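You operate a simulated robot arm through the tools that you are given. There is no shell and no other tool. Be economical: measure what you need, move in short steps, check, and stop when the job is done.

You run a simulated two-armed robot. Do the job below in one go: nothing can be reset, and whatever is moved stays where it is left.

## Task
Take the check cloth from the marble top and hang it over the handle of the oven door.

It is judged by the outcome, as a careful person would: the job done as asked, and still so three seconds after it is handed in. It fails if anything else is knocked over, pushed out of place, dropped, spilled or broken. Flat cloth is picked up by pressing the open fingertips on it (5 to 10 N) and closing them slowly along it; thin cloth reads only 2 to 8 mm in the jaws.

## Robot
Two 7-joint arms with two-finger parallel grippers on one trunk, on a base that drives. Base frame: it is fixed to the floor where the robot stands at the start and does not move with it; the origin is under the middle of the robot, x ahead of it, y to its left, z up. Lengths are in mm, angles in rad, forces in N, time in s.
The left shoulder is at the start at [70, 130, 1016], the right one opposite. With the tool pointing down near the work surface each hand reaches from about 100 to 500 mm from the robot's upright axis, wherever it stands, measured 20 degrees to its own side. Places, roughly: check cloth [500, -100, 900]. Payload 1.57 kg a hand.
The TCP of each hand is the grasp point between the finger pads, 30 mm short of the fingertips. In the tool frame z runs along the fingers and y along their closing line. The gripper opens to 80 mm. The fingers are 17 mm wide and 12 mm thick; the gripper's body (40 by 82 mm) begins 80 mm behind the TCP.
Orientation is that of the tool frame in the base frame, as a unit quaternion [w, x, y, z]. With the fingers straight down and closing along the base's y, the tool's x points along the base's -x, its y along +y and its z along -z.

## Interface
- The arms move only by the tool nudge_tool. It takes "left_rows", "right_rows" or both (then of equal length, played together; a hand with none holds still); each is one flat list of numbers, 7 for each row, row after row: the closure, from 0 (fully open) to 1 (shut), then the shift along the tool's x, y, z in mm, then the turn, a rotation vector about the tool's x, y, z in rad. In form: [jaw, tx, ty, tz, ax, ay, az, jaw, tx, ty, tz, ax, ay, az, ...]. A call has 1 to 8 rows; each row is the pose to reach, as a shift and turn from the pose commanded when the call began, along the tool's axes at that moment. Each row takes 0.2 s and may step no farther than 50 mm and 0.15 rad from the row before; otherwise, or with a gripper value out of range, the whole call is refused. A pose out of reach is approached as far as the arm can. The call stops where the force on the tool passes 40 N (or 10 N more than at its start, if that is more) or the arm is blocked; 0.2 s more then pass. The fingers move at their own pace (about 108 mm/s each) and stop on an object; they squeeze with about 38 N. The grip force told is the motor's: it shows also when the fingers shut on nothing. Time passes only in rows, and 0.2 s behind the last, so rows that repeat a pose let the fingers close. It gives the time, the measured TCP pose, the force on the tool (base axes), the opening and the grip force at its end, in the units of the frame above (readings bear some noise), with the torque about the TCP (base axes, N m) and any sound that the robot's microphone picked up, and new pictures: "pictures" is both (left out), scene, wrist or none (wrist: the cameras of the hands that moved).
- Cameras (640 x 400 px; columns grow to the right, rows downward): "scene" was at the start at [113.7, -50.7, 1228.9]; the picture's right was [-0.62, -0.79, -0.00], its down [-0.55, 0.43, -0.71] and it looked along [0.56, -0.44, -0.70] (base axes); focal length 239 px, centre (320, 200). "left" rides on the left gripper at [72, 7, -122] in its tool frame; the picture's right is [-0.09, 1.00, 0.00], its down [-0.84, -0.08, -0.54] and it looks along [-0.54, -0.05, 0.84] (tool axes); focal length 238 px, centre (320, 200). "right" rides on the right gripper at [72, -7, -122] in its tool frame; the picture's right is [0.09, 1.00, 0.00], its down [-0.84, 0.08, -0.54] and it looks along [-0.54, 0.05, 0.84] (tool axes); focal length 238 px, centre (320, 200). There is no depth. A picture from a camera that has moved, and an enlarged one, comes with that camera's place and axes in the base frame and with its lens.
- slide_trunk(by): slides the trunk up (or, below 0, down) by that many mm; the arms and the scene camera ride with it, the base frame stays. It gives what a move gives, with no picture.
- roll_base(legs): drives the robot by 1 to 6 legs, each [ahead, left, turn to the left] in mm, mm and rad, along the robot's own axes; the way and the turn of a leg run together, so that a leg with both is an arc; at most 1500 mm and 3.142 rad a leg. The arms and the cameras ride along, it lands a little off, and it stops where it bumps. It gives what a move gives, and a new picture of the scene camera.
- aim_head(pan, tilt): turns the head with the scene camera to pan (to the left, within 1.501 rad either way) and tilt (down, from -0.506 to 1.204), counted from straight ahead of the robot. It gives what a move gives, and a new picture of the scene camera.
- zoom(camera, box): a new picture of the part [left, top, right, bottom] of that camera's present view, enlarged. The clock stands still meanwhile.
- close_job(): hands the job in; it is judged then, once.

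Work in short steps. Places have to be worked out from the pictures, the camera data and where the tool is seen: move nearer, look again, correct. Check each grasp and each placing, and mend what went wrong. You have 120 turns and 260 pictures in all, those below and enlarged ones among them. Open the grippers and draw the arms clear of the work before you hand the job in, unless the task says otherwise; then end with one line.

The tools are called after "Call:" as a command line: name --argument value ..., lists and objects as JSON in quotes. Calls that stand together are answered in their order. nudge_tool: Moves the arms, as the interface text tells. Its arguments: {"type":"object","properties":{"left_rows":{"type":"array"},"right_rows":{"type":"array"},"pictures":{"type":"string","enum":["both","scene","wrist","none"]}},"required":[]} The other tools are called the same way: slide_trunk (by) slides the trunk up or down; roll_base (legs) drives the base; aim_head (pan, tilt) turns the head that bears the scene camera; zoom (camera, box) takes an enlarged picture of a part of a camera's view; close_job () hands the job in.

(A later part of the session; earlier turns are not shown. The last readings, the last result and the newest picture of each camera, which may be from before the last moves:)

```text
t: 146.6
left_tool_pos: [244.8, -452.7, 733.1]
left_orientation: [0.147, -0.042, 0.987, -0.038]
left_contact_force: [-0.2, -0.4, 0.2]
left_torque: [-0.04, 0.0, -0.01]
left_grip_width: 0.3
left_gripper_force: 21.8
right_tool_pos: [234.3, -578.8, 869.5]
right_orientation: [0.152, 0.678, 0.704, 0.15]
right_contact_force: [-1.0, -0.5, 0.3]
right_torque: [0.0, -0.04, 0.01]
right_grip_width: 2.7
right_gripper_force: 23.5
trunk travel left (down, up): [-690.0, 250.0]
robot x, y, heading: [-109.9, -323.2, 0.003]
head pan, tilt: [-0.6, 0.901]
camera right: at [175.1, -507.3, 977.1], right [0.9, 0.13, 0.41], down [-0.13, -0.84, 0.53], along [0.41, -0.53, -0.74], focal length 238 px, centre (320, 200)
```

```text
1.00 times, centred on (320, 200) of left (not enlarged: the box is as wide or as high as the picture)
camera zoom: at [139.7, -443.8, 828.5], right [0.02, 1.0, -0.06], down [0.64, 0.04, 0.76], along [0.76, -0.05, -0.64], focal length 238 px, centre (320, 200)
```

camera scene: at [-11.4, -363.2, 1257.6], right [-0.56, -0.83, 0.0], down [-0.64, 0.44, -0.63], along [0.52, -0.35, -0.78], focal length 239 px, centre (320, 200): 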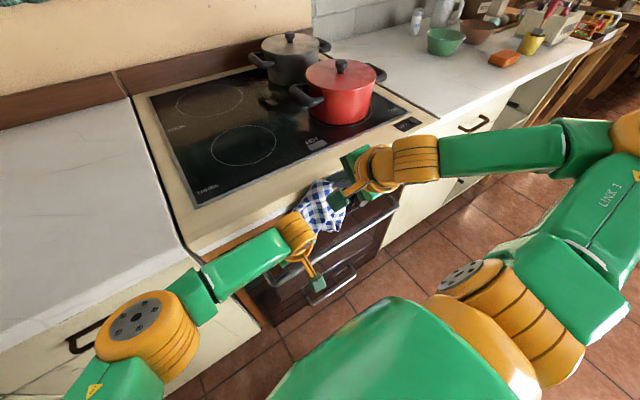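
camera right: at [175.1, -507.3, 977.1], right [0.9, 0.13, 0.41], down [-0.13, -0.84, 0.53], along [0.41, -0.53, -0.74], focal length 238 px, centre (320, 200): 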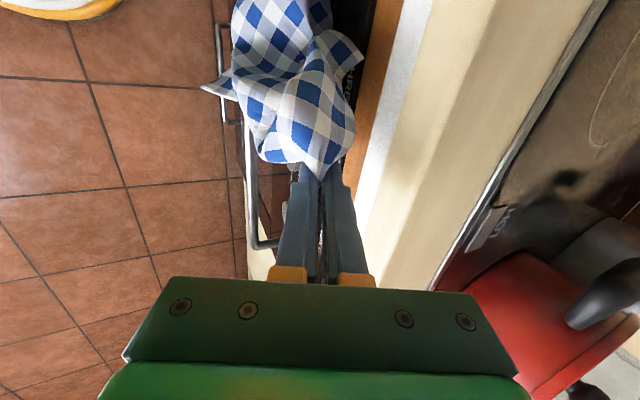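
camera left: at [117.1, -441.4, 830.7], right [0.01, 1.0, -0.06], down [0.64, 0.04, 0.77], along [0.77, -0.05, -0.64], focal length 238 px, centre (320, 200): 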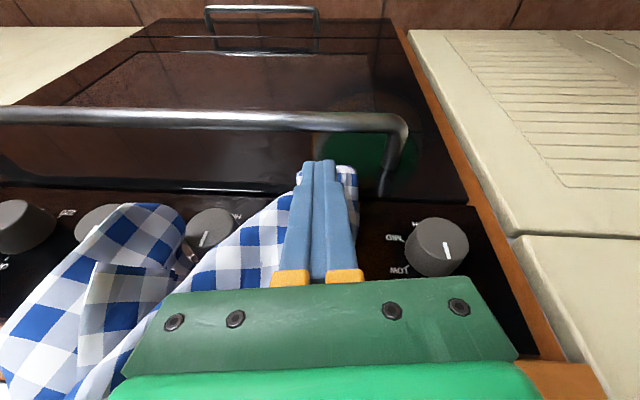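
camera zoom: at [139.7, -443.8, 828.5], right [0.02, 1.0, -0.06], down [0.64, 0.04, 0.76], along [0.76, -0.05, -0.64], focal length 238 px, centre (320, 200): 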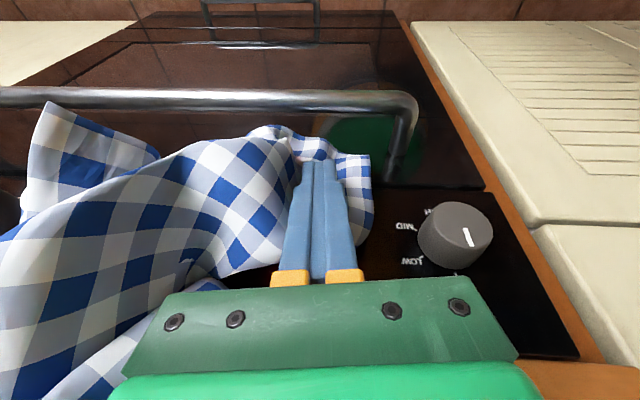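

The tail is behind the bar; a side flap leans over it toward the front. Continue lowering 50 with the pusher in place.

Call:
nudge_tool --right_rows '[1, 0, -7, 15, 0, 0, 0, 1, 0, -14, 30, 0, 0, 0, 1, 0, -21, 45.5, 0, 0, 0]' --pictures "wrist"

Call:
zoom --camera "left" --box '[0, 0, 640, 400]'

```text
t: 147.4
left_tool_pos: [243.1, -451.7, 735.6]
left_orientation: [0.147, -0.042, 0.988, -0.038]
left_contact_force: [0.0, -0.7, -0.1]
left_torque: [-0.01, -0.01, -0.03]
left_grip_width: 0.0
left_gripper_force: 20.8
right_tool_pos: [235.1, -579.0, 821.5]
right_orientation: [0.152, 0.677, 0.704, 0.149]
right_contact_force: [-0.1, -0.6, -0.4]
right_torque: [-0.03, -0.01, 0.0]
right_grip_width: 2.9
right_gripper_force: 24.3
trunk travel left (down, up): [-690.0, 250.0]
robot x, y, heading: [-107.1, -322.8, -0.001]
head pan, tilt: [-0.6, 0.901]
camera right: at [175.7, -508.0, 927.4], right [0.9, 0.13, 0.41], down [-0.13, -0.84, 0.54], along [0.41, -0.53, -0.74], focal length 238 px, centre (320, 200)
```

right: 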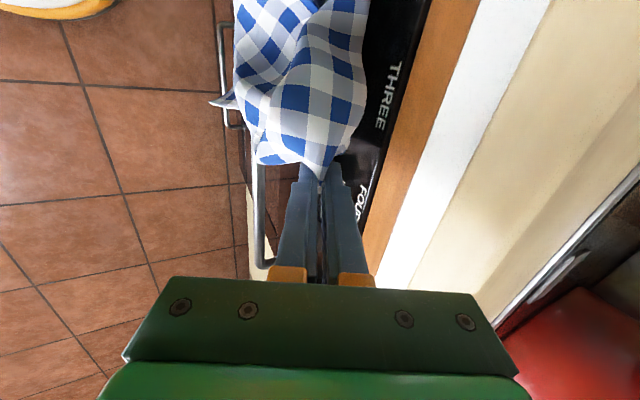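

```text
1.00 times, centred on (320, 200) of left (not enlarged: the box is as wide or as high as the picture)
camera zoom: at [139.8, -443.7, 828.5], right [0.02, 1.0, -0.06], down [0.64, 0.04, 0.76], along [0.76, -0.05, -0.64], focal length 238 px, centre (320, 200)
```

zoom: 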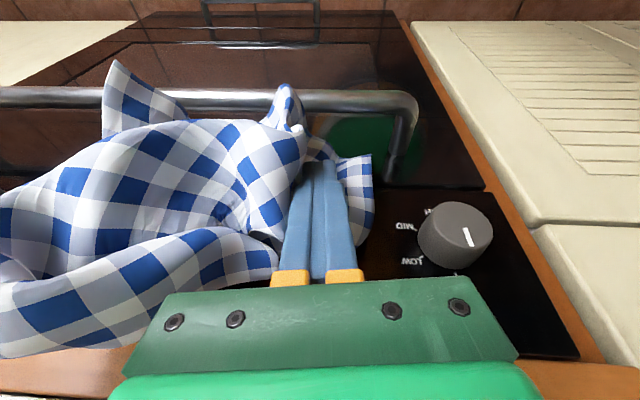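

The tail end now hangs at bar level behind it, but another fold piled up in front beside the finger. Lift the right 35, re-place the pusher 38 mm farther right against that fold, push, and lower again.

Call:
nudge_tool --left_rows '[1, 20, 2, -6, 0, 0, 0, 1, 43, 3.6, -13, 0, 0, 0, 1, 40, -34, -12, 0, 0, 0, 1, 15, -36, -5, 0, 0, 0, 1, -6, -38, 1, 0, 0, 0, 1, -6, -38, 1, 0, 0, 0, 1, -6, -38, 1, 0, 0, 0]' --right_rows '[1, 0, 7, -16, 0, 0, 0, 1, 0, 14.7, -31.9, 0, 0, 0, 1, 0, 14.7, -31.9, 0, 0, 0, 1, 0, 14.7, -31.9, 0, 0, 0, 1, 0, 14.7, -31.9, 0, 0, 0, 1, 0, 7, -16, 0, 0, 0, 1, 0, 0, 0, 0, 0, 0]' --pictures "wrist"

```text
t: 149.0
left_tool_pos: [244.1, -455.0, 741.4]
left_orientation: [0.148, -0.042, 0.987, -0.038]
left_contact_force: [-0.5, -0.1, -0.4]
left_torque: [0.01, 0.02, -0.01]
left_grip_width: 0.3
left_gripper_force: 21.0
left hand out of reach, approached as far as the arm can: row 3, 4, 5, 6, 7
right_tool_pos: [235.3, -579.3, 819.9]
right_orientation: [0.152, 0.678, 0.704, 0.148]
right_contact_force: [-0.6, 0.2, -0.2]
right_torque: [-0.02, -0.04, -0.03]
right_grip_width: 2.4
right_gripper_force: 24.0
trunk travel left (down, up): [-690.0, 250.0]
robot x, y, heading: [-108.9, -321.1, 0.002]
head pan, tilt: [-0.6, 0.901]
camera right: at [176.2, -507.2, 927.0], right [0.9, 0.13, 0.41], down [-0.13, -0.84, 0.54], along [0.41, -0.53, -0.74], focal length 238 px, centre (320, 200)
camera left: at [140.1, -445.8, 834.8], right [0.02, 1.0, -0.06], down [0.64, 0.04, 0.76], along [0.76, -0.05, -0.64], focal length 238 px, centre (320, 200)
```

right: 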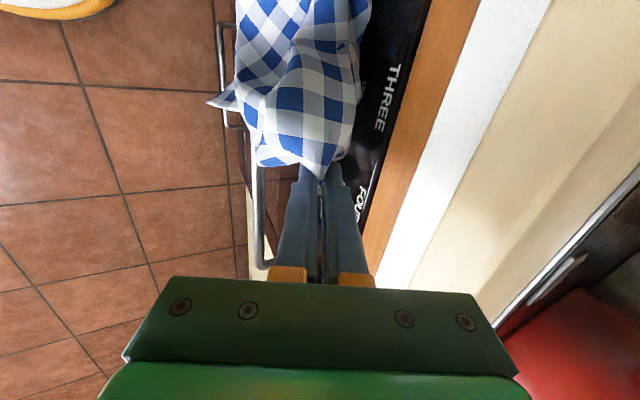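
left: 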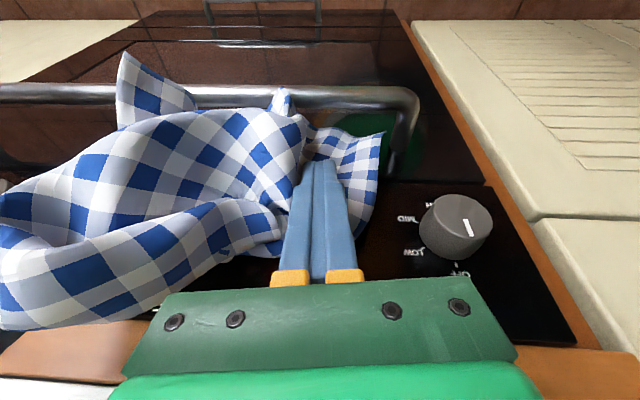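

The left arm can't reach farther right. Most of the cloth is on the door side already, so withdraw the pusher, lift 40 to undo the pile, then lower again by 70.

Call:
nudge_tool --left_rows '[1, 25, 2, -8, 0, 0, 0, 1, 50, 4, -15, 0, 0, 0, 1, 48, 45, -15, 0, 0, 0, 1, 45, 80, -15, 0, 0, 0, 1, 45, 80, -15, 0, 0, 0, 1, 45, 80, -15, 0, 0, 0]' --right_rows '[1, 0, 8, -18, 0, 0, 0, 1, 0, 17, -36, 0, 0, 0, 1, 0, 17, -36, 0, 0, 0, 1, 0, 2, -10, 0, 0, 0, 1, 0, -13, 14, 0, 0, 0, 1, 0, -13, 27, 0, 0, 0]' --pictures "wrist"

```text
t: 150.4
left_tool_pos: [190.0, -379.3, 738.0]
left_orientation: [0.147, -0.042, 0.987, -0.038]
left_contact_force: [0.1, 0.2, -0.5]
left_torque: [0.01, 0.01, 0.01]
left_grip_width: 0.1
left_gripper_force: 21.2
right_tool_pos: [234.0, -580.1, 789.0]
right_orientation: [0.153, 0.677, 0.704, 0.149]
right_contact_force: [-0.2, -0.7, 0.4]
right_torque: [0.01, -0.03, 0.0]
right_grip_width: 2.9
right_gripper_force: 23.9
trunk travel left (down, up): [-690.0, 250.0]
robot x, y, heading: [-108.7, -322.6, 0.005]
head pan, tilt: [-0.6, 0.901]
camera right: at [174.5, -508.0, 897.6], right [0.9, 0.13, 0.41], down [-0.13, -0.84, 0.54], along [0.42, -0.53, -0.74], focal length 238 px, centre (320, 200)
camera left: at [85.4, -370.0, 831.7], right [0.02, 1.0, -0.06], down [0.64, 0.04, 0.76], along [0.76, -0.05, -0.64], focal length 238 px, centre (320, 200)
```

right: 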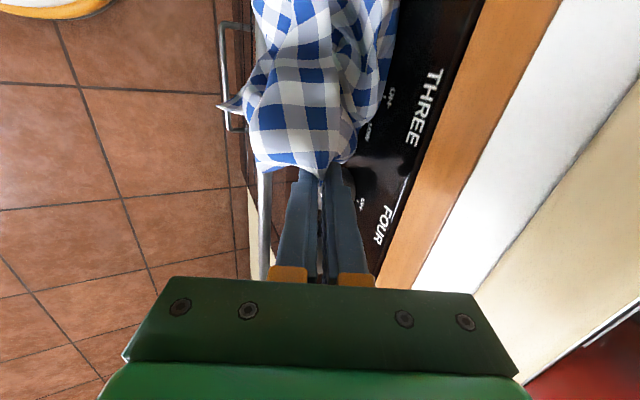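
left: 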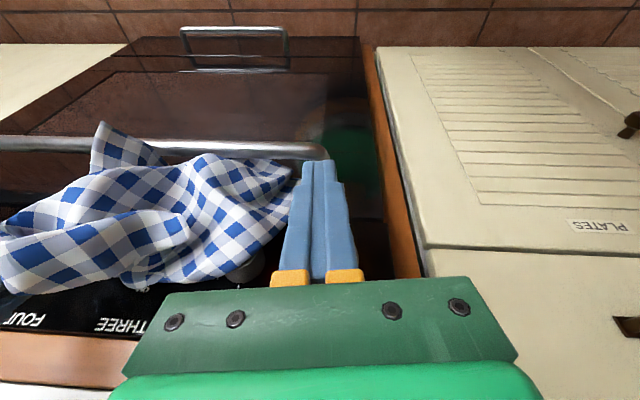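

The cloth now rests piled between bar and knobs. I'll use the left fingertip from above to push the tail down behind the bar. First re-space: right hand back 22, base forward 22.

Call:
nudge_tool --right_rows '[1, 0, -10, -4.6, 0, 0, 0, 1, 0, -20, -9.2, 0, 0, 0]' --left_rows '[1, -9, 0, -29, 0, 0, 0, 1, -17.4, 0, -57.4, 0, 0, 0]' --pictures "none"

Call:
roll_base --legs '[[24, 0, 0]]'

Call:
nudge_tool --left_rows '[1, -16, -38, 5, 0, 0, 0, 1, -33, -77, 10, 0, 0, 0, 1, -28, -77, 28, 0, 0, 0]' --pictures "wrist"

```text
t: 151.0
left_tool_pos: [189.6, -374.5, 799.2]
left_orientation: [0.147, -0.042, 0.987, -0.038]
left_contact_force: [0.4, 0.6, -0.1]
left_torque: [-0.02, 0.0, 0.02]
left_grip_width: 0.0
left_gripper_force: 21.8
right_tool_pos: [212.1, -580.1, 790.2]
right_orientation: [0.153, 0.678, 0.703, 0.15]
right_contact_force: [-0.5, -0.5, 0.9]
right_torque: [0.01, -0.05, 0.0]
right_grip_width: 2.7
right_gripper_force: 24.0
trunk travel left (down, up): [-690.0, 250.0]
robot x, y, heading: [-112.0, -326.5, 0.002]
head pan, tilt: [-0.6, 0.901]
```

```text
t: 151.8
left_tool_pos: [211.7, -375.0, 800.3]
left_orientation: [0.148, -0.041, 0.987, -0.038]
left_contact_force: [-0.3, 0.2, -0.4]
left_torque: [-0.02, -0.01, -0.03]
left_grip_width: 0.0
left_gripper_force: 21.3
right_tool_pos: [234.0, -579.8, 789.9]
right_orientation: [0.153, 0.678, 0.703, 0.15]
right_contact_force: [-0.2, -0.2, -0.6]
right_torque: [0.01, -0.06, 0.03]
right_grip_width: 2.6
right_gripper_force: 24.2
trunk travel left (down, up): [-690.0, 250.0]
robot x, y, heading: [-80.7, -321.7, 0.004]
head pan, tilt: [-0.6, 0.901]
camera scene: at [23.6, -365.4, 1256.4], right [-0.56, -0.83, 0.0], down [-0.65, 0.44, -0.62], along [0.52, -0.35, -0.78], focal length 239 px, centre (320, 200)
```

scene: 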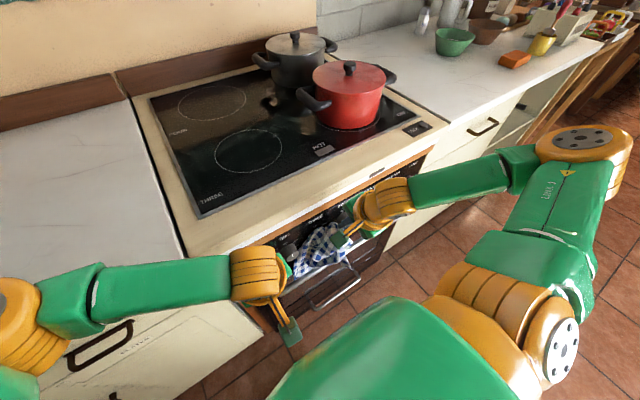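

```text
t: 152.6
left_tool_pos: [253.2, -450.1, 788.8]
left_orientation: [0.149, -0.04, 0.987, -0.042]
left_contact_force: [2.7, -2.0, 8.9]
left_torque: [-0.02, -0.12, -0.02]
left_grip_width: 0.0
left_gripper_force: 21.5
right_tool_pos: [234.1, -579.9, 791.9]
right_orientation: [0.154, 0.677, 0.704, 0.15]
right_contact_force: [0.6, 0.0, -0.3]
right_torque: [-0.02, -0.05, 0.0]
right_grip_width: 2.9
right_gripper_force: 23.6
trunk travel left (down, up): [-690.0, 250.0]
robot x, y, heading: [-87.3, -321.5, 0.004]
head pan, tilt: [-0.6, 0.901]
camera left: at [149.2, -440.6, 882.6], right [0.02, 1.0, -0.06], down [0.64, 0.04, 0.77], along [0.77, -0.06, -0.64], focal length 238 px, centre (320, 200)
```

left: 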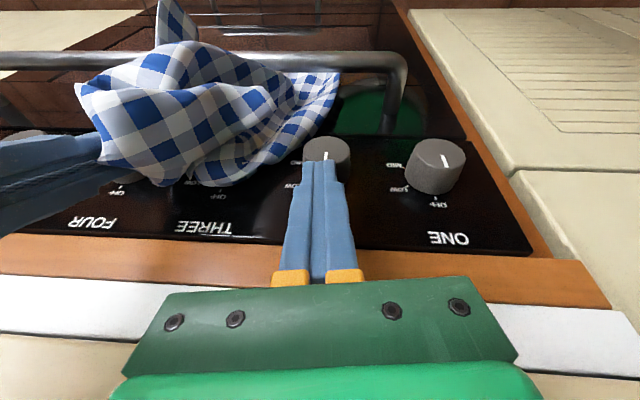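

The left tip landed on knob TWO, so I'll lift off right away, shift between knobs TWO and THREE (y≈−486), and press down through the cloth behind the bar.

Call:
nudge_tool --left_rows '[1, -6, 0, -19, 0, 0, 0, 1, -10.6, -36.5, -17.4, 0, 0, 0, 1, 0, -36.5, 17, 0, 0, 0, 1, 10, -36.5, 50, 0, 0, 0, 1, 20, -36.5, 84, 0, 0, 0, 1, 29, -36.5, 112, 0, 0, 0]' --pictures "wrist"

```text
t: 153.4
left_tool_pos: [256.0, -459.7, 789.3]
left_orientation: [0.147, -0.036, 0.987, -0.05]
left_contact_force: [-21.7, -5.9, 24.6]
left_torque: [0.06, 0.59, -0.01]
left_grip_width: 0.2
left_gripper_force: 21.3
left hand out of reach, approached as far as the arm can: row 2, 3, 4
right_tool_pos: [231.0, -580.7, 791.5]
right_orientation: [0.155, 0.678, 0.703, 0.15]
right_contact_force: [1.0, 1.0, -0.5]
right_torque: [-0.03, 0.06, 0.0]
right_grip_width: 2.8
right_gripper_force: 24.1
trunk travel left (down, up): [-690.0, 250.0]
robot x, y, heading: [-87.1, -325.6, 0.007]
head pan, tilt: [-0.6, 0.901]
stopped in row 4 (left hand): the force on the tool passed its limit at 104 N (the readings are from after the stop); the commanded pose is now the measured one
camera left: at [151.8, -448.2, 882.5], right [0.03, 1.0, -0.08], down [0.64, 0.04, 0.77], along [0.77, -0.08, -0.64], focal length 238 px, centre (320, 200)
```

left: 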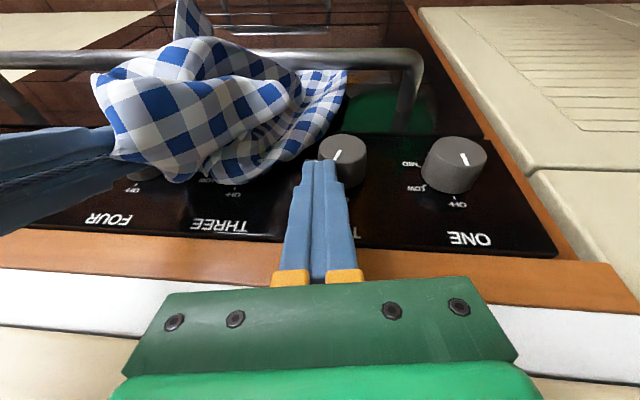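

The left arm can't reach that spot and pressed on the knob. I'll back it off straight up and away at once, and check the knob.

Call:
nudge_tool --left_rows '[1, -9, 0, -29, 0, 0, 0, 1, 10, 2, -45, 0, 0, 0, 1, 50, 6, -57, 0, 0, 0, 1, 75, 30, -64, 0, 0, 0, 1, 75, 60, -64, 0, 0, 0]' --pictures "none"

Call:
zoom --camera "left" --box '[100, 40, 420, 240]'

```text
t: 154.2
left_tool_pos: [218.7, -450.6, 827.7]
left_orientation: [0.158, -0.05, 0.985, -0.043]
left_contact_force: [4.5, 4.5, 3.1]
left_torque: [-0.42, 0.4, -0.01]
left_grip_width: 0.0
left_gripper_force: 21.0
right_tool_pos: [232.1, -578.2, 788.0]
right_orientation: [0.149, 0.671, 0.711, 0.148]
right_contact_force: [-4.0, -4.2, -3.0]
right_torque: [0.26, -0.68, 0.63]
right_grip_width: 2.8
right_gripper_force: 23.4
trunk travel left (down, up): [-690.0, 250.0]
robot x, y, heading: [-84.9, -324.9, 0.001]
head pan, tilt: [-0.6, 0.901]
stopped in row 3 (right hand): the force on the tool passed its limit at 82 N (the readings are from after the stop); the commanded pose is now the measured one
```

```text
2.00 times, centred on (260, 140) of left
camera zoom: at [111.6, -443.2, 919.0], right [0.0, 1.0, -0.07], down [0.63, 0.06, 0.78], along [0.78, -0.04, -0.62], focal length 477 px, centre (440, 320)
```

zoom: 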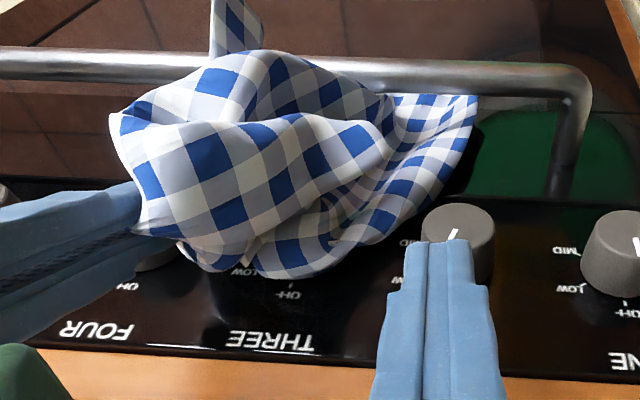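

The two wrists touched. Move the left away sideways (+y) only.

Call:
nudge_tool --left_rows '[1, 0, 25, 0, 0, 0, 0, 1, 0, 60, 0, 0, 0, 0, 1, 0, 100, -10, 0, 0, 0, 1, 0, 140, -30, 0, 0, 0]' --pictures "scene"

Call:
zoom --camera "scene" --box '[220, 170, 420, 330]'

```text
t: 155.2
left_tool_pos: [199.1, -310.1, 840.5]
left_orientation: [0.157, -0.051, 0.985, -0.043]
left_contact_force: [0.9, 0.0, 0.9]
left_torque: [-0.01, -0.01, -0.02]
left_grip_width: 0.0
left_gripper_force: 20.9
right_tool_pos: [232.9, -576.3, 790.0]
right_orientation: [0.149, 0.671, 0.711, 0.148]
right_contact_force: [0.9, -0.4, -0.1]
right_torque: [-0.01, -0.04, -0.01]
right_grip_width: 2.8
right_gripper_force: 23.7
trunk travel left (down, up): [-690.0, 250.0]
robot x, y, heading: [-84.0, -323.5, 0.005]
head pan, tilt: [-0.6, 0.901]
camera scene: at [26.2, -363.7, 1256.3], right [-0.56, -0.83, 0.0], down [-0.65, 0.44, -0.62], along [0.51, -0.35, -0.78], focal length 239 px, centre (320, 200)
```

scene: 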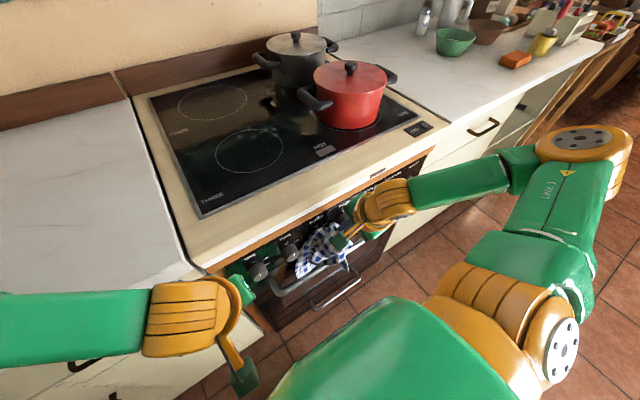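

```text
2.50 times, centred on (320, 250) of scene
camera zoom: at [26.2, -363.7, 1256.3], right [-0.56, -0.83, 0.0], down [-0.65, 0.44, -0.62], along [0.51, -0.35, -0.78], focal length 596 px, centre (320, 75)
```

zoom: 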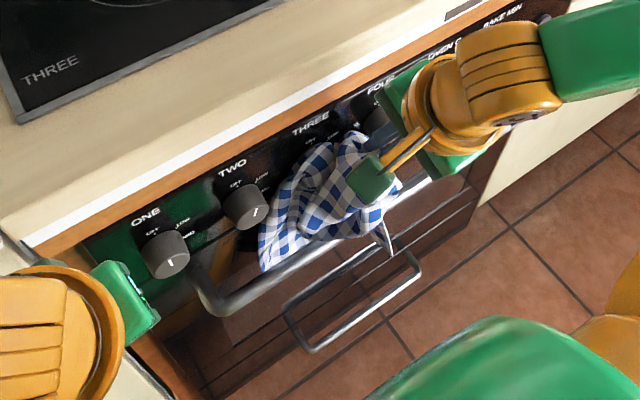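

The bar hides the cloth's lower edge, so it's mostly behind but piled up above. Raise the right hand 60 to stretch it and see whether the tail stays behind the bar.

Call:
nudge_tool --right_rows '[1, 0, 8, -18, 0, 0, 0, 1, 0, 17, -36, 0, 0, 0, 1, 0, 25, -54, 0, 0, 0, 1, 0, 25, -54, 0, 0, 0]' --pictures "none"

Call:
zoom --camera "scene" --box '[220, 170, 420, 330]'

Call:
zoom --camera "left" --box '[0, 0, 400, 250]'

```text
t: 156.2
left_tool_pos: [198.7, -312.6, 840.0]
left_orientation: [0.157, -0.05, 0.985, -0.043]
left_contact_force: [0.1, 0.8, 0.0]
left_torque: [0.03, -0.01, 0.0]
left_grip_width: 0.1
left_gripper_force: 21.1
right_tool_pos: [233.5, -576.2, 848.2]
right_orientation: [0.149, 0.672, 0.711, 0.146]
right_contact_force: [0.4, 0.9, -0.2]
right_torque: [-0.01, -0.01, 0.0]
right_grip_width: 2.7
right_gripper_force: 24.0
trunk travel left (down, up): [-690.0, 250.0]
robot x, y, heading: [-80.9, -320.1, -0.0]
head pan, tilt: [-0.6, 0.901]
```

```text
2.50 times, centred on (320, 250) of scene
camera zoom: at [26.8, -365.5, 1256.1], right [-0.56, -0.83, 0.0], down [-0.65, 0.44, -0.62], along [0.51, -0.35, -0.78], focal length 596 px, centre (320, 75)
```

zoom: 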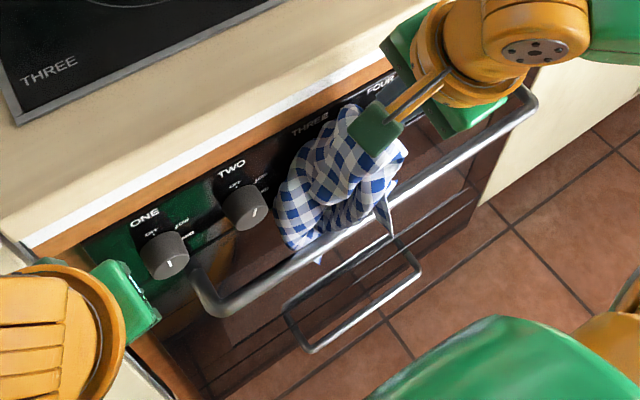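

```text
1.60 times, centred on (200, 125) of left
camera zoom: at [92.1, -304.9, 932.5], right [0.0, 1.0, -0.07], down [0.63, 0.06, 0.78], along [0.78, -0.05, -0.63], focal length 381 px, centre (512, 320)
```

zoom: 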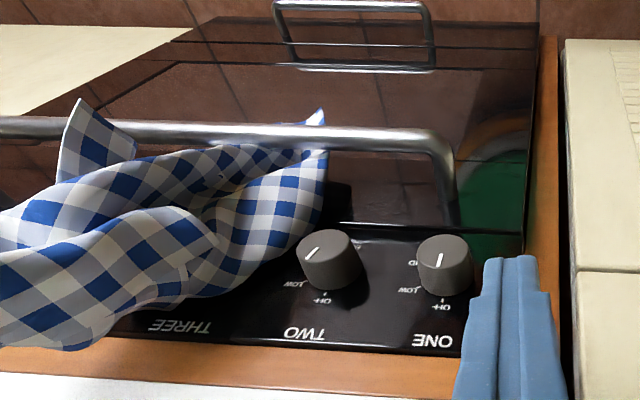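

The tail now shows below the bar, behind it, while a corner flap leans over the front. Knob TWO also got turned a little; I'll deal with that later. Lower 50 gently.

Call:
nudge_tool --right_rows '[1, 0, -5, 11, 0, 0, 0, 1, 0, -10, 22, 0, 0, 0, 1, 0, -15, 33, 0, 0, 0, 1, 0, -20, 44, 0, 0, 0, 1, 0, -20, 44, 0, 0, 0]' --pictures "none"

Call:
zoom --camera "left" --box '[0, 0, 400, 250]'

```text
t: 157.4
left_tool_pos: [200.1, -312.5, 841.7]
left_orientation: [0.158, -0.051, 0.985, -0.043]
left_contact_force: [-0.6, -0.1, 1.3]
left_torque: [0.01, 0.0, 0.0]
left_grip_width: 0.2
left_gripper_force: 21.6
right_tool_pos: [232.9, -576.9, 799.1]
right_orientation: [0.149, 0.671, 0.711, 0.148]
right_contact_force: [-0.5, -0.4, -0.4]
right_torque: [0.01, -0.02, 0.02]
right_grip_width: 3.1
right_gripper_force: 24.4
trunk travel left (down, up): [-690.0, 250.0]
robot x, y, heading: [-83.3, -324.5, 0.006]
head pan, tilt: [-0.6, 0.901]
```

```text
1.60 times, centred on (200, 125) of left
camera zoom: at [92.0, -304.9, 932.5], right [0.0, 1.0, -0.07], down [0.63, 0.06, 0.78], along [0.78, -0.05, -0.63], focal length 381 px, centre (512, 320)
```

zoom: 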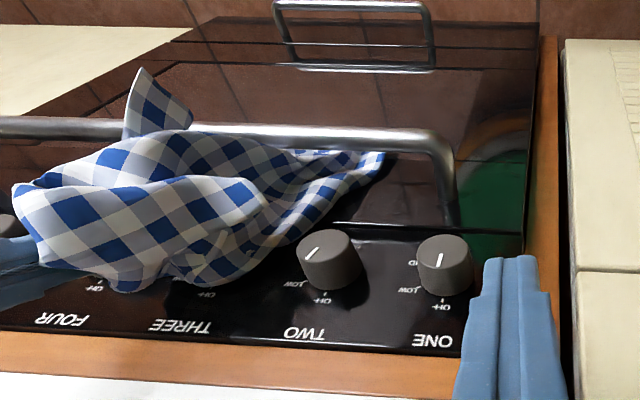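

The cloth now saddles the bar: tail behind, flap in front. Swing the held corner over to the front, following an arc.

Call:
roll_base --legs '[[-65, 0, 0]]'

Call:
slide_trunk --by -35

Call:
zoom --camera "left" --box '[0, 0, 400, 250]'

```text
t: 158.4
left_tool_pos: [134.8, -313.0, 841.0]
left_orientation: [0.157, -0.05, 0.985, -0.042]
left_contact_force: [-0.1, -1.0, 0.1]
left_torque: [-0.01, 0.01, -0.03]
left_grip_width: 0.1
left_gripper_force: 21.4
right_tool_pos: [169.0, -576.6, 798.2]
right_orientation: [0.148, 0.672, 0.71, 0.147]
right_contact_force: [-1.0, 0.4, -0.3]
right_torque: [0.02, -0.03, 0.05]
right_grip_width: 2.5
right_gripper_force: 23.9
trunk travel left (down, up): [-690.0, 250.0]
robot x, y, heading: [-151.3, -325.0, 0.006]
head pan, tilt: [-0.6, 0.901]
camera scene: at [-37.2, -365.8, 1255.9], right [-0.56, -0.83, 0.0], down [-0.65, 0.44, -0.62], along [0.51, -0.35, -0.78], focal length 239 px, centre (320, 200)
```

scene: 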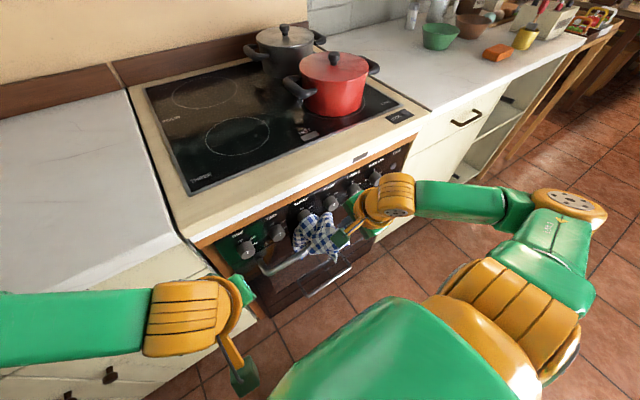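

```text
t: 159.2
left_tool_pos: [132.0, -312.9, 805.1]
left_orientation: [0.158, -0.05, 0.985, -0.044]
left_contact_force: [0.5, 1.1, -0.4]
left_torque: [-0.01, 0.03, -0.01]
left_grip_width: 0.0
left_gripper_force: 20.9
right_tool_pos: [167.1, -577.0, 764.6]
right_orientation: [0.149, 0.671, 0.711, 0.148]
right_contact_force: [0.4, 0.1, -0.2]
right_torque: [-0.01, -0.02, 0.01]
right_grip_width: 2.9
right_gripper_force: 24.9
trunk travel left (down, up): [-655.0, 285.0]
robot x, y, heading: [-149.5, -325.0, -0.0]
head pan, tilt: [-0.6, 0.901]
```

```text
1.60 times, centred on (200, 125) of left
camera zoom: at [26.0, -305.1, 897.4], right [0.0, 1.0, -0.07], down [0.63, 0.06, 0.78], along [0.78, -0.05, -0.63], focal length 381 px, centre (512, 320)
```

zoom: 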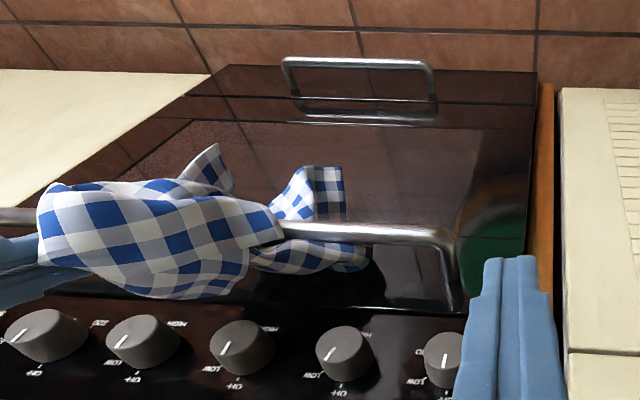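

In this view the knob pointers line up consistently, so the apparent turn was perspective. The tail hangs behind and below the bar and the middle lies over it. Continue the arc: back 35, down 70.

Call:
roll_base --legs '[[-35, 0, 0]]'

Call:
slide_trunk --by -75

Call:
zoom --camera "left" --box '[0, 0, 400, 250]'

Call:
zoom --camera "scene" --box '[220, 150, 420, 310]'

```text
t: 160.1
left_tool_pos: [98.8, -313.7, 804.1]
left_orientation: [0.157, -0.05, 0.985, -0.042]
left_contact_force: [0.8, 0.8, 0.1]
left_torque: [0.01, -0.01, 0.0]
left_grip_width: 0.0
left_gripper_force: 21.4
right_tool_pos: [132.9, -577.8, 763.8]
right_orientation: [0.147, 0.672, 0.711, 0.147]
right_contact_force: [0.6, 0.0, -0.2]
right_torque: [-0.03, -0.02, 0.03]
right_grip_width: 2.7
right_gripper_force: 23.8
trunk travel left (down, up): [-655.0, 285.0]
robot x, y, heading: [-184.7, -324.1, 0.003]
head pan, tilt: [-0.6, 0.901]
camera scene: at [-72.2, -365.9, 1220.9], right [-0.56, -0.83, 0.0], down [-0.65, 0.44, -0.62], along [0.51, -0.35, -0.78], focal length 239 px, centre (320, 200)
```

scene: 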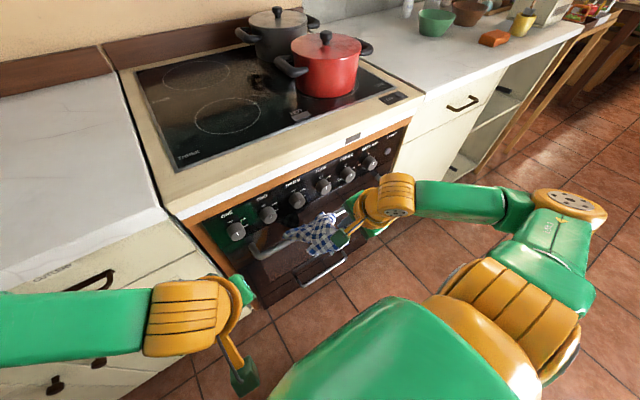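

```text
t: 161.2
left_tool_pos: [96.5, -313.3, 730.7]
left_orientation: [0.157, -0.05, 0.985, -0.042]
left_contact_force: [0.5, -0.3, 0.2]
left_torque: [0.01, 0.0, 0.01]
left_grip_width: 0.0
left_gripper_force: 21.2
right_tool_pos: [132.0, -578.7, 690.7]
right_orientation: [0.149, 0.671, 0.711, 0.148]
right_contact_force: [0.2, -0.3, -0.2]
right_torque: [-0.02, -0.05, 0.02]
right_grip_width: 2.8
right_gripper_force: 24.1
trunk travel left (down, up): [-580.0, 360.0]
robot x, y, heading: [-185.3, -324.1, 0.002]
head pan, tilt: [-0.6, 0.901]
```

```text
1.60 times, centred on (200, 125) of left
camera zoom: at [-9.4, -305.2, 822.5], right [0.0, 1.0, -0.07], down [0.63, 0.06, 0.78], along [0.78, -0.05, -0.63], focal length 381 px, centre (512, 320)
```

zoom: 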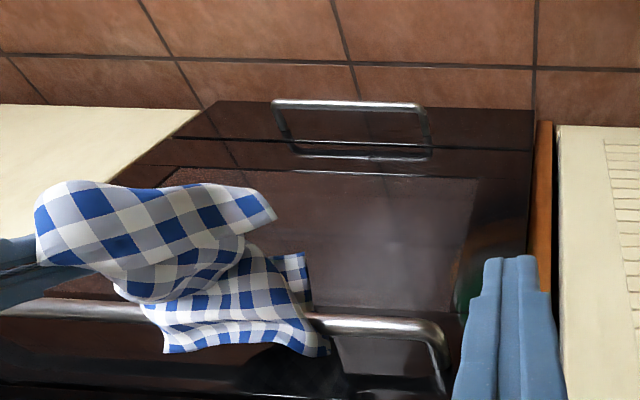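

```text
2.50 times, centred on (320, 230) of scene
camera zoom: at [-74.7, -365.8, 1146.1], right [-0.56, -0.83, 0.0], down [-0.65, 0.44, -0.62], along [0.51, -0.35, -0.78], focal length 596 px, centre (320, 125)
```

zoom: 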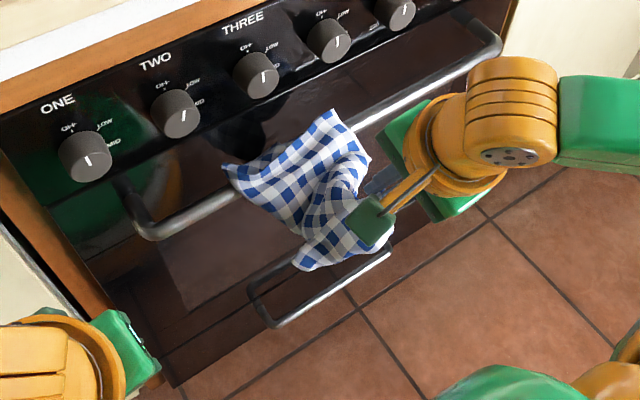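

The back portion is too short: straightening the folds pulled the tail up onto the bar. I'll reverse the arc so the free edge goes back behind the bar, then lower much further before coming forward.

Call:
slide_trunk --by 75

Call:
roll_base --legs '[[40, 0, 0]]'

Call:
slide_trunk --by 40

Call:
roll_base --legs '[[68, 0, 0]]'

Call:
zoom --camera "left" --box '[0, 0, 400, 250]'

```text
t: 162.3
left_tool_pos: [98.5, -312.7, 805.2]
left_orientation: [0.158, -0.05, 0.985, -0.044]
left_contact_force: [0.1, 0.6, -0.4]
left_torque: [0.0, -0.02, -0.01]
left_grip_width: 0.0
left_gripper_force: 20.9
right_tool_pos: [131.5, -577.6, 765.8]
right_orientation: [0.149, 0.671, 0.711, 0.149]
right_contact_force: [-0.5, -0.4, -0.7]
right_torque: [0.02, -0.06, 0.01]
right_grip_width: 2.6
right_gripper_force: 24.1
trunk travel left (down, up): [-655.0, 285.0]
robot x, y, heading: [-186.0, -322.3, 0.004]
head pan, tilt: [-0.6, 0.901]
```

```text
t: 163.2
left_tool_pos: [134.5, -312.5, 806.5]
left_orientation: [0.158, -0.05, 0.985, -0.043]
left_contact_force: [-0.6, -0.8, 0.2]
left_torque: [-0.03, 0.01, 0.02]
left_grip_width: 0.0
left_gripper_force: 21.2
right_tool_pos: [169.9, -577.2, 765.5]
right_orientation: [0.148, 0.672, 0.71, 0.149]
right_contact_force: [0.4, 0.6, -0.4]
right_torque: [-0.04, -0.01, 0.01]
right_grip_width: 2.8
right_gripper_force: 23.7
trunk travel left (down, up): [-655.0, 285.0]
robot x, y, heading: [-145.7, -329.2, 0.006]
head pan, tilt: [-0.6, 0.901]
camera scene: at [-37.2, -365.7, 1221.4], right [-0.56, -0.83, 0.0], down [-0.65, 0.44, -0.62], along [0.52, -0.35, -0.78], focal length 239 px, centre (320, 200)
```

scene: 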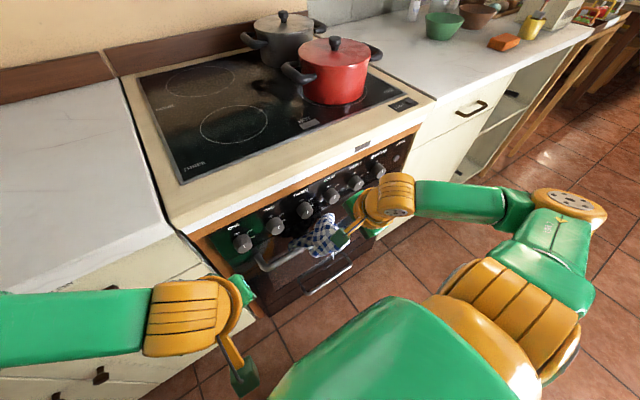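

```text
t: 164.1
left_tool_pos: [137.4, -312.9, 844.9]
left_orientation: [0.158, -0.05, 0.985, -0.043]
left_contact_force: [0.2, 0.3, 0.1]
left_torque: [-0.01, 0.03, 0.01]
left_grip_width: 0.1
left_gripper_force: 21.0
right_tool_pos: [170.2, -576.6, 803.6]
right_orientation: [0.148, 0.671, 0.711, 0.148]
right_contact_force: [0.3, -0.2, 0.7]
right_torque: [0.03, -0.03, 0.04]
right_grip_width: 3.0
right_gripper_force: 23.6
trunk travel left (down, up): [-695.0, 245.0]
robot x, y, heading: [-146.0, -321.3, 0.008]
head pan, tilt: [-0.6, 0.901]
```

```text
t: 165.1
left_tool_pos: [204.5, -312.0, 845.7]
left_orientation: [0.158, -0.049, 0.985, -0.043]
left_contact_force: [0.1, 0.4, 0.3]
left_torque: [-0.05, -0.01, 0.01]
left_grip_width: 0.3
left_gripper_force: 21.5
right_tool_pos: [239.8, -577.6, 804.8]
right_orientation: [0.149, 0.673, 0.709, 0.148]
right_contact_force: [-0.2, 0.2, -0.2]
right_torque: [0.0, -0.01, 0.0]
right_grip_width: 2.8
right_gripper_force: 24.4
trunk travel left (down, up): [-695.0, 245.0]
robot x, y, heading: [-75.1, -323.0, 0.001]
head pan, tilt: [-0.6, 0.901]
camera scene: at [31.7, -365.5, 1261.3], right [-0.56, -0.83, 0.0], down [-0.65, 0.44, -0.62], along [0.51, -0.35, -0.78], focal length 239 px, centre (320, 200)
```

scene: 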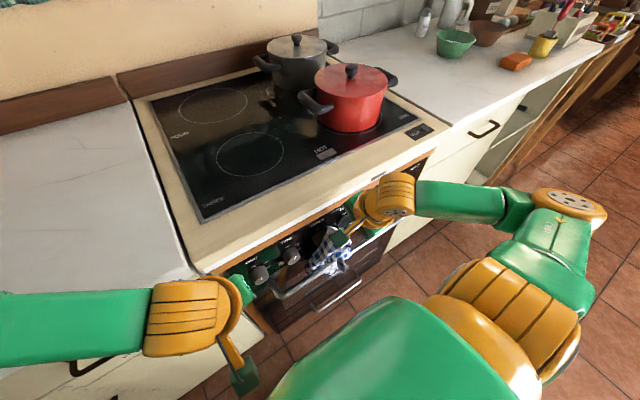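

```text
1.60 times, centred on (200, 125) of left
camera zoom: at [97.5, -304.9, 937.7], right [0.0, 1.0, -0.07], down [0.63, 0.05, 0.78], along [0.78, -0.05, -0.62], focal length 381 px, centre (512, 320)
```

zoom: 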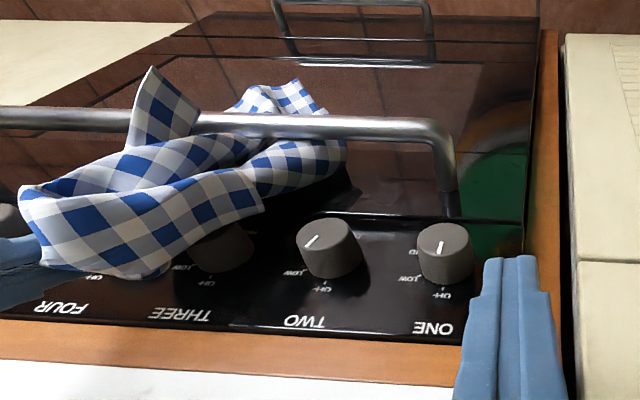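

Great: the tail is well behind and below the bar again. Lower the right hand 75 this time, almost to bar height.

Call:
nudge_tool --right_rows '[1, 0, -8, 17, 0, 0, 0, 1, 0, -16, 34, 0, 0, 0, 1, 0, -24, 51, 0, 0, 0, 1, 0, -31.5, 68, 0, 0, 0, 1, 0, -31.5, 68, 0, 0, 0]' --pictures "none"

Call:
zoom --camera "left" --box '[0, 0, 400, 250]'

```text
t: 166.3
left_tool_pos: [205.0, -313.4, 845.5]
left_orientation: [0.157, -0.05, 0.985, -0.042]
left_contact_force: [0.2, 0.4, 0.0]
left_torque: [-0.01, 0.01, -0.01]
left_grip_width: 0.0
left_gripper_force: 20.9
right_tool_pos: [240.6, -578.8, 728.9]
right_orientation: [0.147, 0.672, 0.71, 0.147]
right_contact_force: [0.0, -0.2, 0.7]
right_torque: [-0.01, -0.04, -0.01]
right_grip_width: 2.4
right_gripper_force: 23.9
trunk travel left (down, up): [-695.0, 245.0]
robot x, y, heading: [-78.1, -324.5, 0.003]
head pan, tilt: [-0.6, 0.901]
```

```text
1.60 times, centred on (200, 125) of left
camera zoom: at [98.8, -304.9, 937.4], right [0.0, 1.0, -0.07], down [0.63, 0.05, 0.78], along [0.78, -0.05, -0.63], focal length 381 px, centre (512, 320)
```

zoom: 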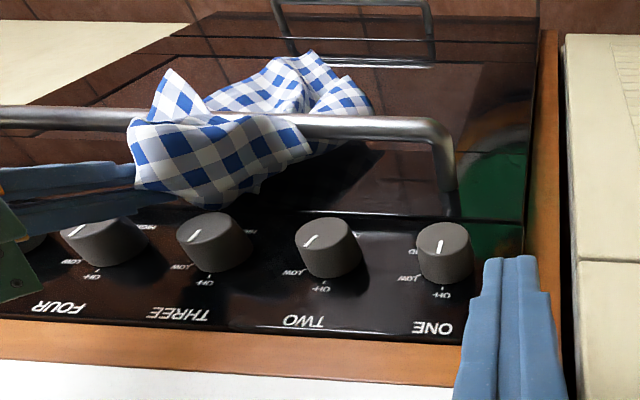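

Most of the cloth is now behind and below the bar. Bring the hand over to the front and down.

Call:
roll_base --legs '[[-95, 0, 0]]'

Call:
slide_trunk --by -75

Call:
zoom --camera "scene" --box '[220, 150, 420, 310]'

Call:
zoom --camera "left" --box '[0, 0, 400, 250]'

```text
t: 167.4
left_tool_pos: [109.7, -312.9, 845.2]
left_orientation: [0.157, -0.051, 0.985, -0.043]
left_contact_force: [0.0, 0.1, 0.1]
left_torque: [0.01, 0.0, 0.02]
left_grip_width: 0.1
left_gripper_force: 21.2
right_tool_pos: [144.2, -578.4, 729.7]
right_orientation: [0.148, 0.672, 0.711, 0.147]
right_contact_force: [-0.4, 0.0, -0.2]
right_torque: [-0.02, -0.02, 0.02]
right_grip_width: 3.0
right_gripper_force: 24.0
trunk travel left (down, up): [-695.0, 245.0]
robot x, y, heading: [-169.4, -324.7, 0.004]
head pan, tilt: [-0.6, 0.901]
camera scene: at [-61.4, -365.7, 1261.0], right [-0.56, -0.83, 0.0], down [-0.65, 0.44, -0.62], along [0.51, -0.35, -0.78], focal length 239 px, centre (320, 200)
```

scene: 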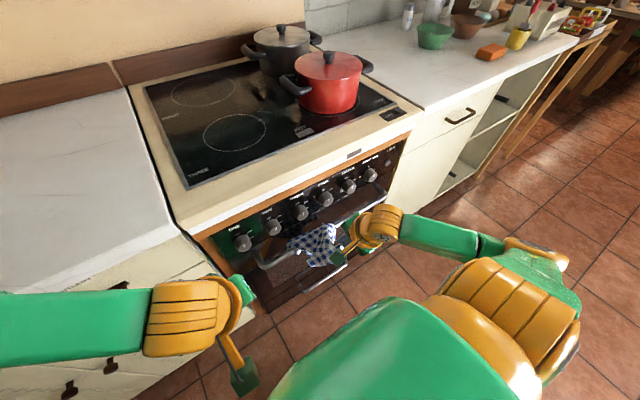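

```text
t: 168.5
left_tool_pos: [108.3, -312.9, 770.7]
left_orientation: [0.157, -0.051, 0.985, -0.042]
left_contact_force: [0.1, -0.4, -0.3]
left_torque: [0.0, 0.0, 0.0]
left_grip_width: 0.2
left_gripper_force: 20.7
right_tool_pos: [143.8, -578.1, 655.0]
right_orientation: [0.148, 0.672, 0.71, 0.149]
right_contact_force: [-0.3, -0.6, 0.3]
right_torque: [0.0, 0.02, 0.02]
right_grip_width: 2.9
right_gripper_force: 24.5
trunk travel left (down, up): [-620.0, 320.0]
robot x, y, heading: [-172.4, -322.2, 0.002]
head pan, tilt: [-0.6, 0.901]
```

```text
2.50 times, centred on (320, 230) of scene
camera zoom: at [-62.7, -365.6, 1186.1], right [-0.56, -0.83, 0.0], down [-0.65, 0.44, -0.62], along [0.51, -0.35, -0.78], focal length 596 px, centre (320, 125)
```

zoom: 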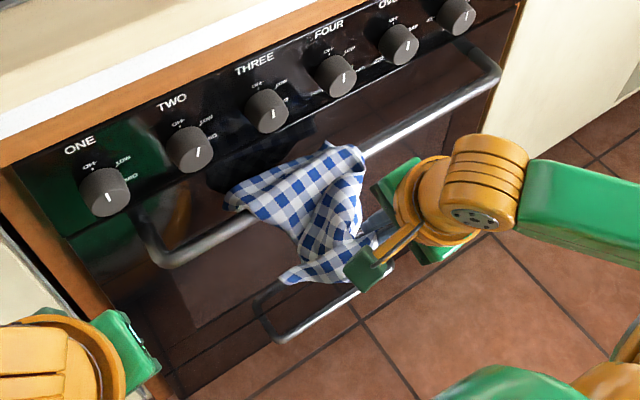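

```text
1.60 times, centred on (200, 125) of left
camera zoom: at [2.6, -305.0, 862.4], right [0.0, 1.0, -0.07], down [0.63, 0.06, 0.78], along [0.78, -0.05, -0.63], focal length 381 px, centre (512, 320)
```

zoom: 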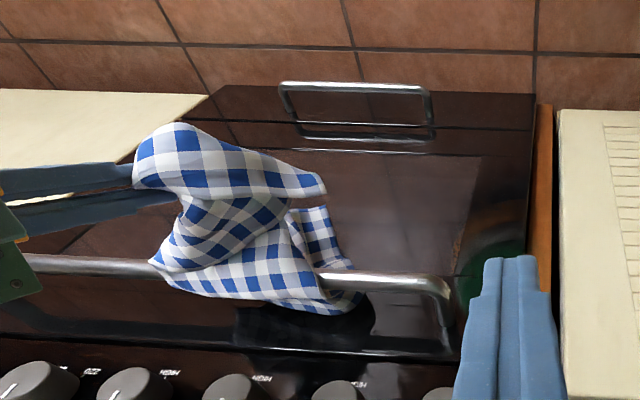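

Only the narrow corner is in front so far, so by area the back is still heavier (which is why it fell last time). Pull about 50 mm more to the front.

Call:
slide_trunk --by -60

Call:
roll_base --legs '[[-35, 0, 0]]'

Call:
zoom --camera "left" --box '[0, 40, 400, 290]'

Call:
zoom --camera "scene" --box '[220, 130, 420, 290]'

```text
t: 169.5
left_tool_pos: [108.2, -310.4, 711.5]
left_orientation: [0.157, -0.052, 0.985, -0.042]
left_contact_force: [-0.4, -0.5, -0.4]
left_torque: [-0.02, 0.02, -0.06]
left_grip_width: 0.0
left_gripper_force: 20.9
right_tool_pos: [144.8, -578.6, 594.9]
right_orientation: [0.149, 0.671, 0.711, 0.148]
right_contact_force: [-0.3, -0.5, 0.0]
right_torque: [0.01, -0.01, 0.01]
right_grip_width: 2.7
right_gripper_force: 24.2
trunk travel left (down, up): [-560.0, 380.0]
robot x, y, heading: [-174.5, -321.5, 0.006]
head pan, tilt: [-0.6, 0.901]
```

```text
t: 170.4
left_tool_pos: [75.0, -313.2, 710.9]
left_orientation: [0.157, -0.052, 0.985, -0.042]
left_contact_force: [0.2, 0.0, 0.8]
left_torque: [0.0, -0.03, 0.01]
left_grip_width: 0.0
left_gripper_force: 21.1
right_tool_pos: [110.9, -578.9, 594.1]
right_orientation: [0.148, 0.671, 0.711, 0.148]
right_contact_force: [-0.1, 0.7, -1.1]
right_torque: [0.0, -0.04, 0.0]
right_grip_width: 2.8
right_gripper_force: 24.6
trunk travel left (down, up): [-560.0, 380.0]
robot x, y, heading: [-210.4, -324.5, 0.007]
head pan, tilt: [-0.6, 0.901]
camera scene: at [-96.9, -365.8, 1126.1], right [-0.56, -0.83, 0.0], down [-0.65, 0.44, -0.62], along [0.51, -0.35, -0.78], focal length 239 px, centre (320, 200)
```

scene: 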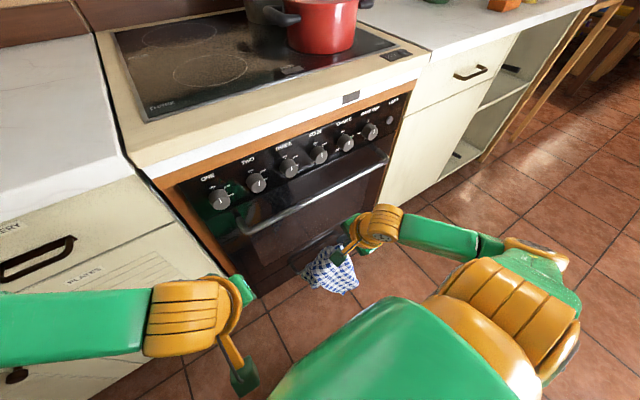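

```text
1.60 times, centred on (200, 165) of left
camera zoom: at [-31.8, -305.1, 802.4], right [0.0, 1.0, -0.07], down [0.63, 0.06, 0.78], along [0.78, -0.04, -0.63], focal length 381 px, centre (512, 256)
```

zoom: 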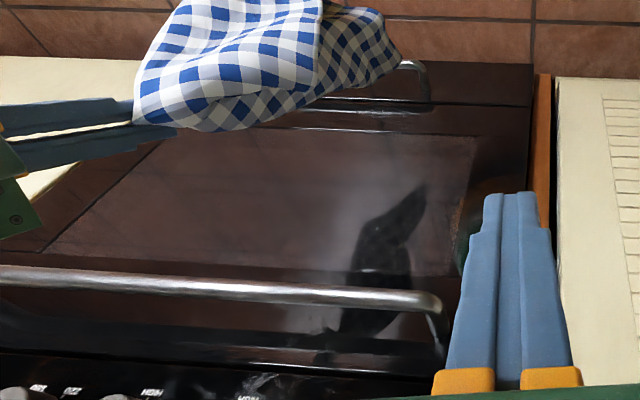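

```text
2.50 times, centred on (320, 210) of scene
camera zoom: at [-96.9, -365.8, 1126.1], right [-0.56, -0.83, 0.0], down [-0.65, 0.44, -0.62], along [0.51, -0.35, -0.78], focal length 596 px, centre (320, 175)
```

zoom: 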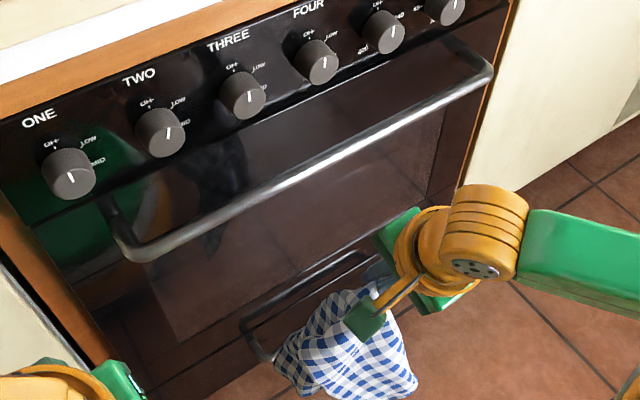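

It slid off the front but is still held, so the balance point is near the previous pose. Raise it again to repeat the insertion, and check how it hangs.

Call:
slide_trunk --by 375

Call:
zoom --camera "left" --box '[0, 0, 400, 250]'

Call:
zoom --camera "scene" --box '[200, 130, 440, 310]'

```text
t: 174.0
left_tool_pos: [75.6, -311.5, 1084.4]
left_orientation: [0.157, -0.051, 0.985, -0.043]
left_contact_force: [1.0, 0.4, -0.7]
left_torque: [-0.02, -0.02, 0.01]
left_grip_width: 0.4
left_gripper_force: 21.4
right_tool_pos: [109.3, -578.3, 969.9]
right_orientation: [0.148, 0.67, 0.712, 0.149]
right_contact_force: [-0.6, 0.0, 0.0]
right_torque: [0.02, -0.02, -0.01]
right_grip_width: 2.9
right_gripper_force: 24.1
trunk travel left (down, up): [-935.0, 5.0]
robot x, y, heading: [-208.7, -327.1, 0.01]
head pan, tilt: [-0.6, 0.901]
```

```text
1.60 times, centred on (200, 125) of left
camera zoom: at [-31.8, -305.1, 1177.4], right [0.0, 1.0, -0.07], down [0.63, 0.06, 0.78], along [0.78, -0.04, -0.63], focal length 381 px, centre (512, 320)
```

zoom: 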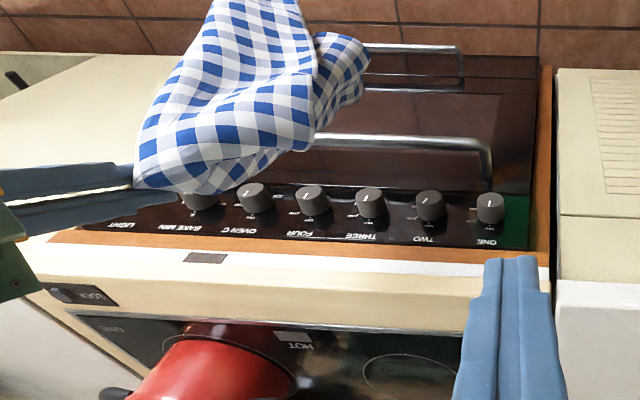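

```text
2.22 times, centred on (320, 220) of scene
camera zoom: at [-97.0, -365.9, 1501.1], right [-0.56, -0.83, 0.0], down [-0.65, 0.44, -0.62], along [0.51, -0.35, -0.78], focal length 530 px, centre (320, 156)
```

zoom: 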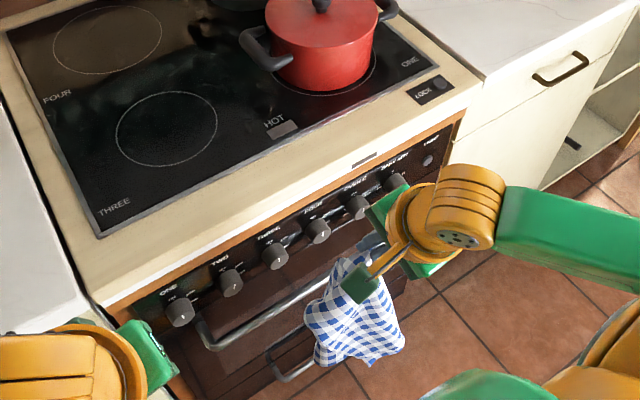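

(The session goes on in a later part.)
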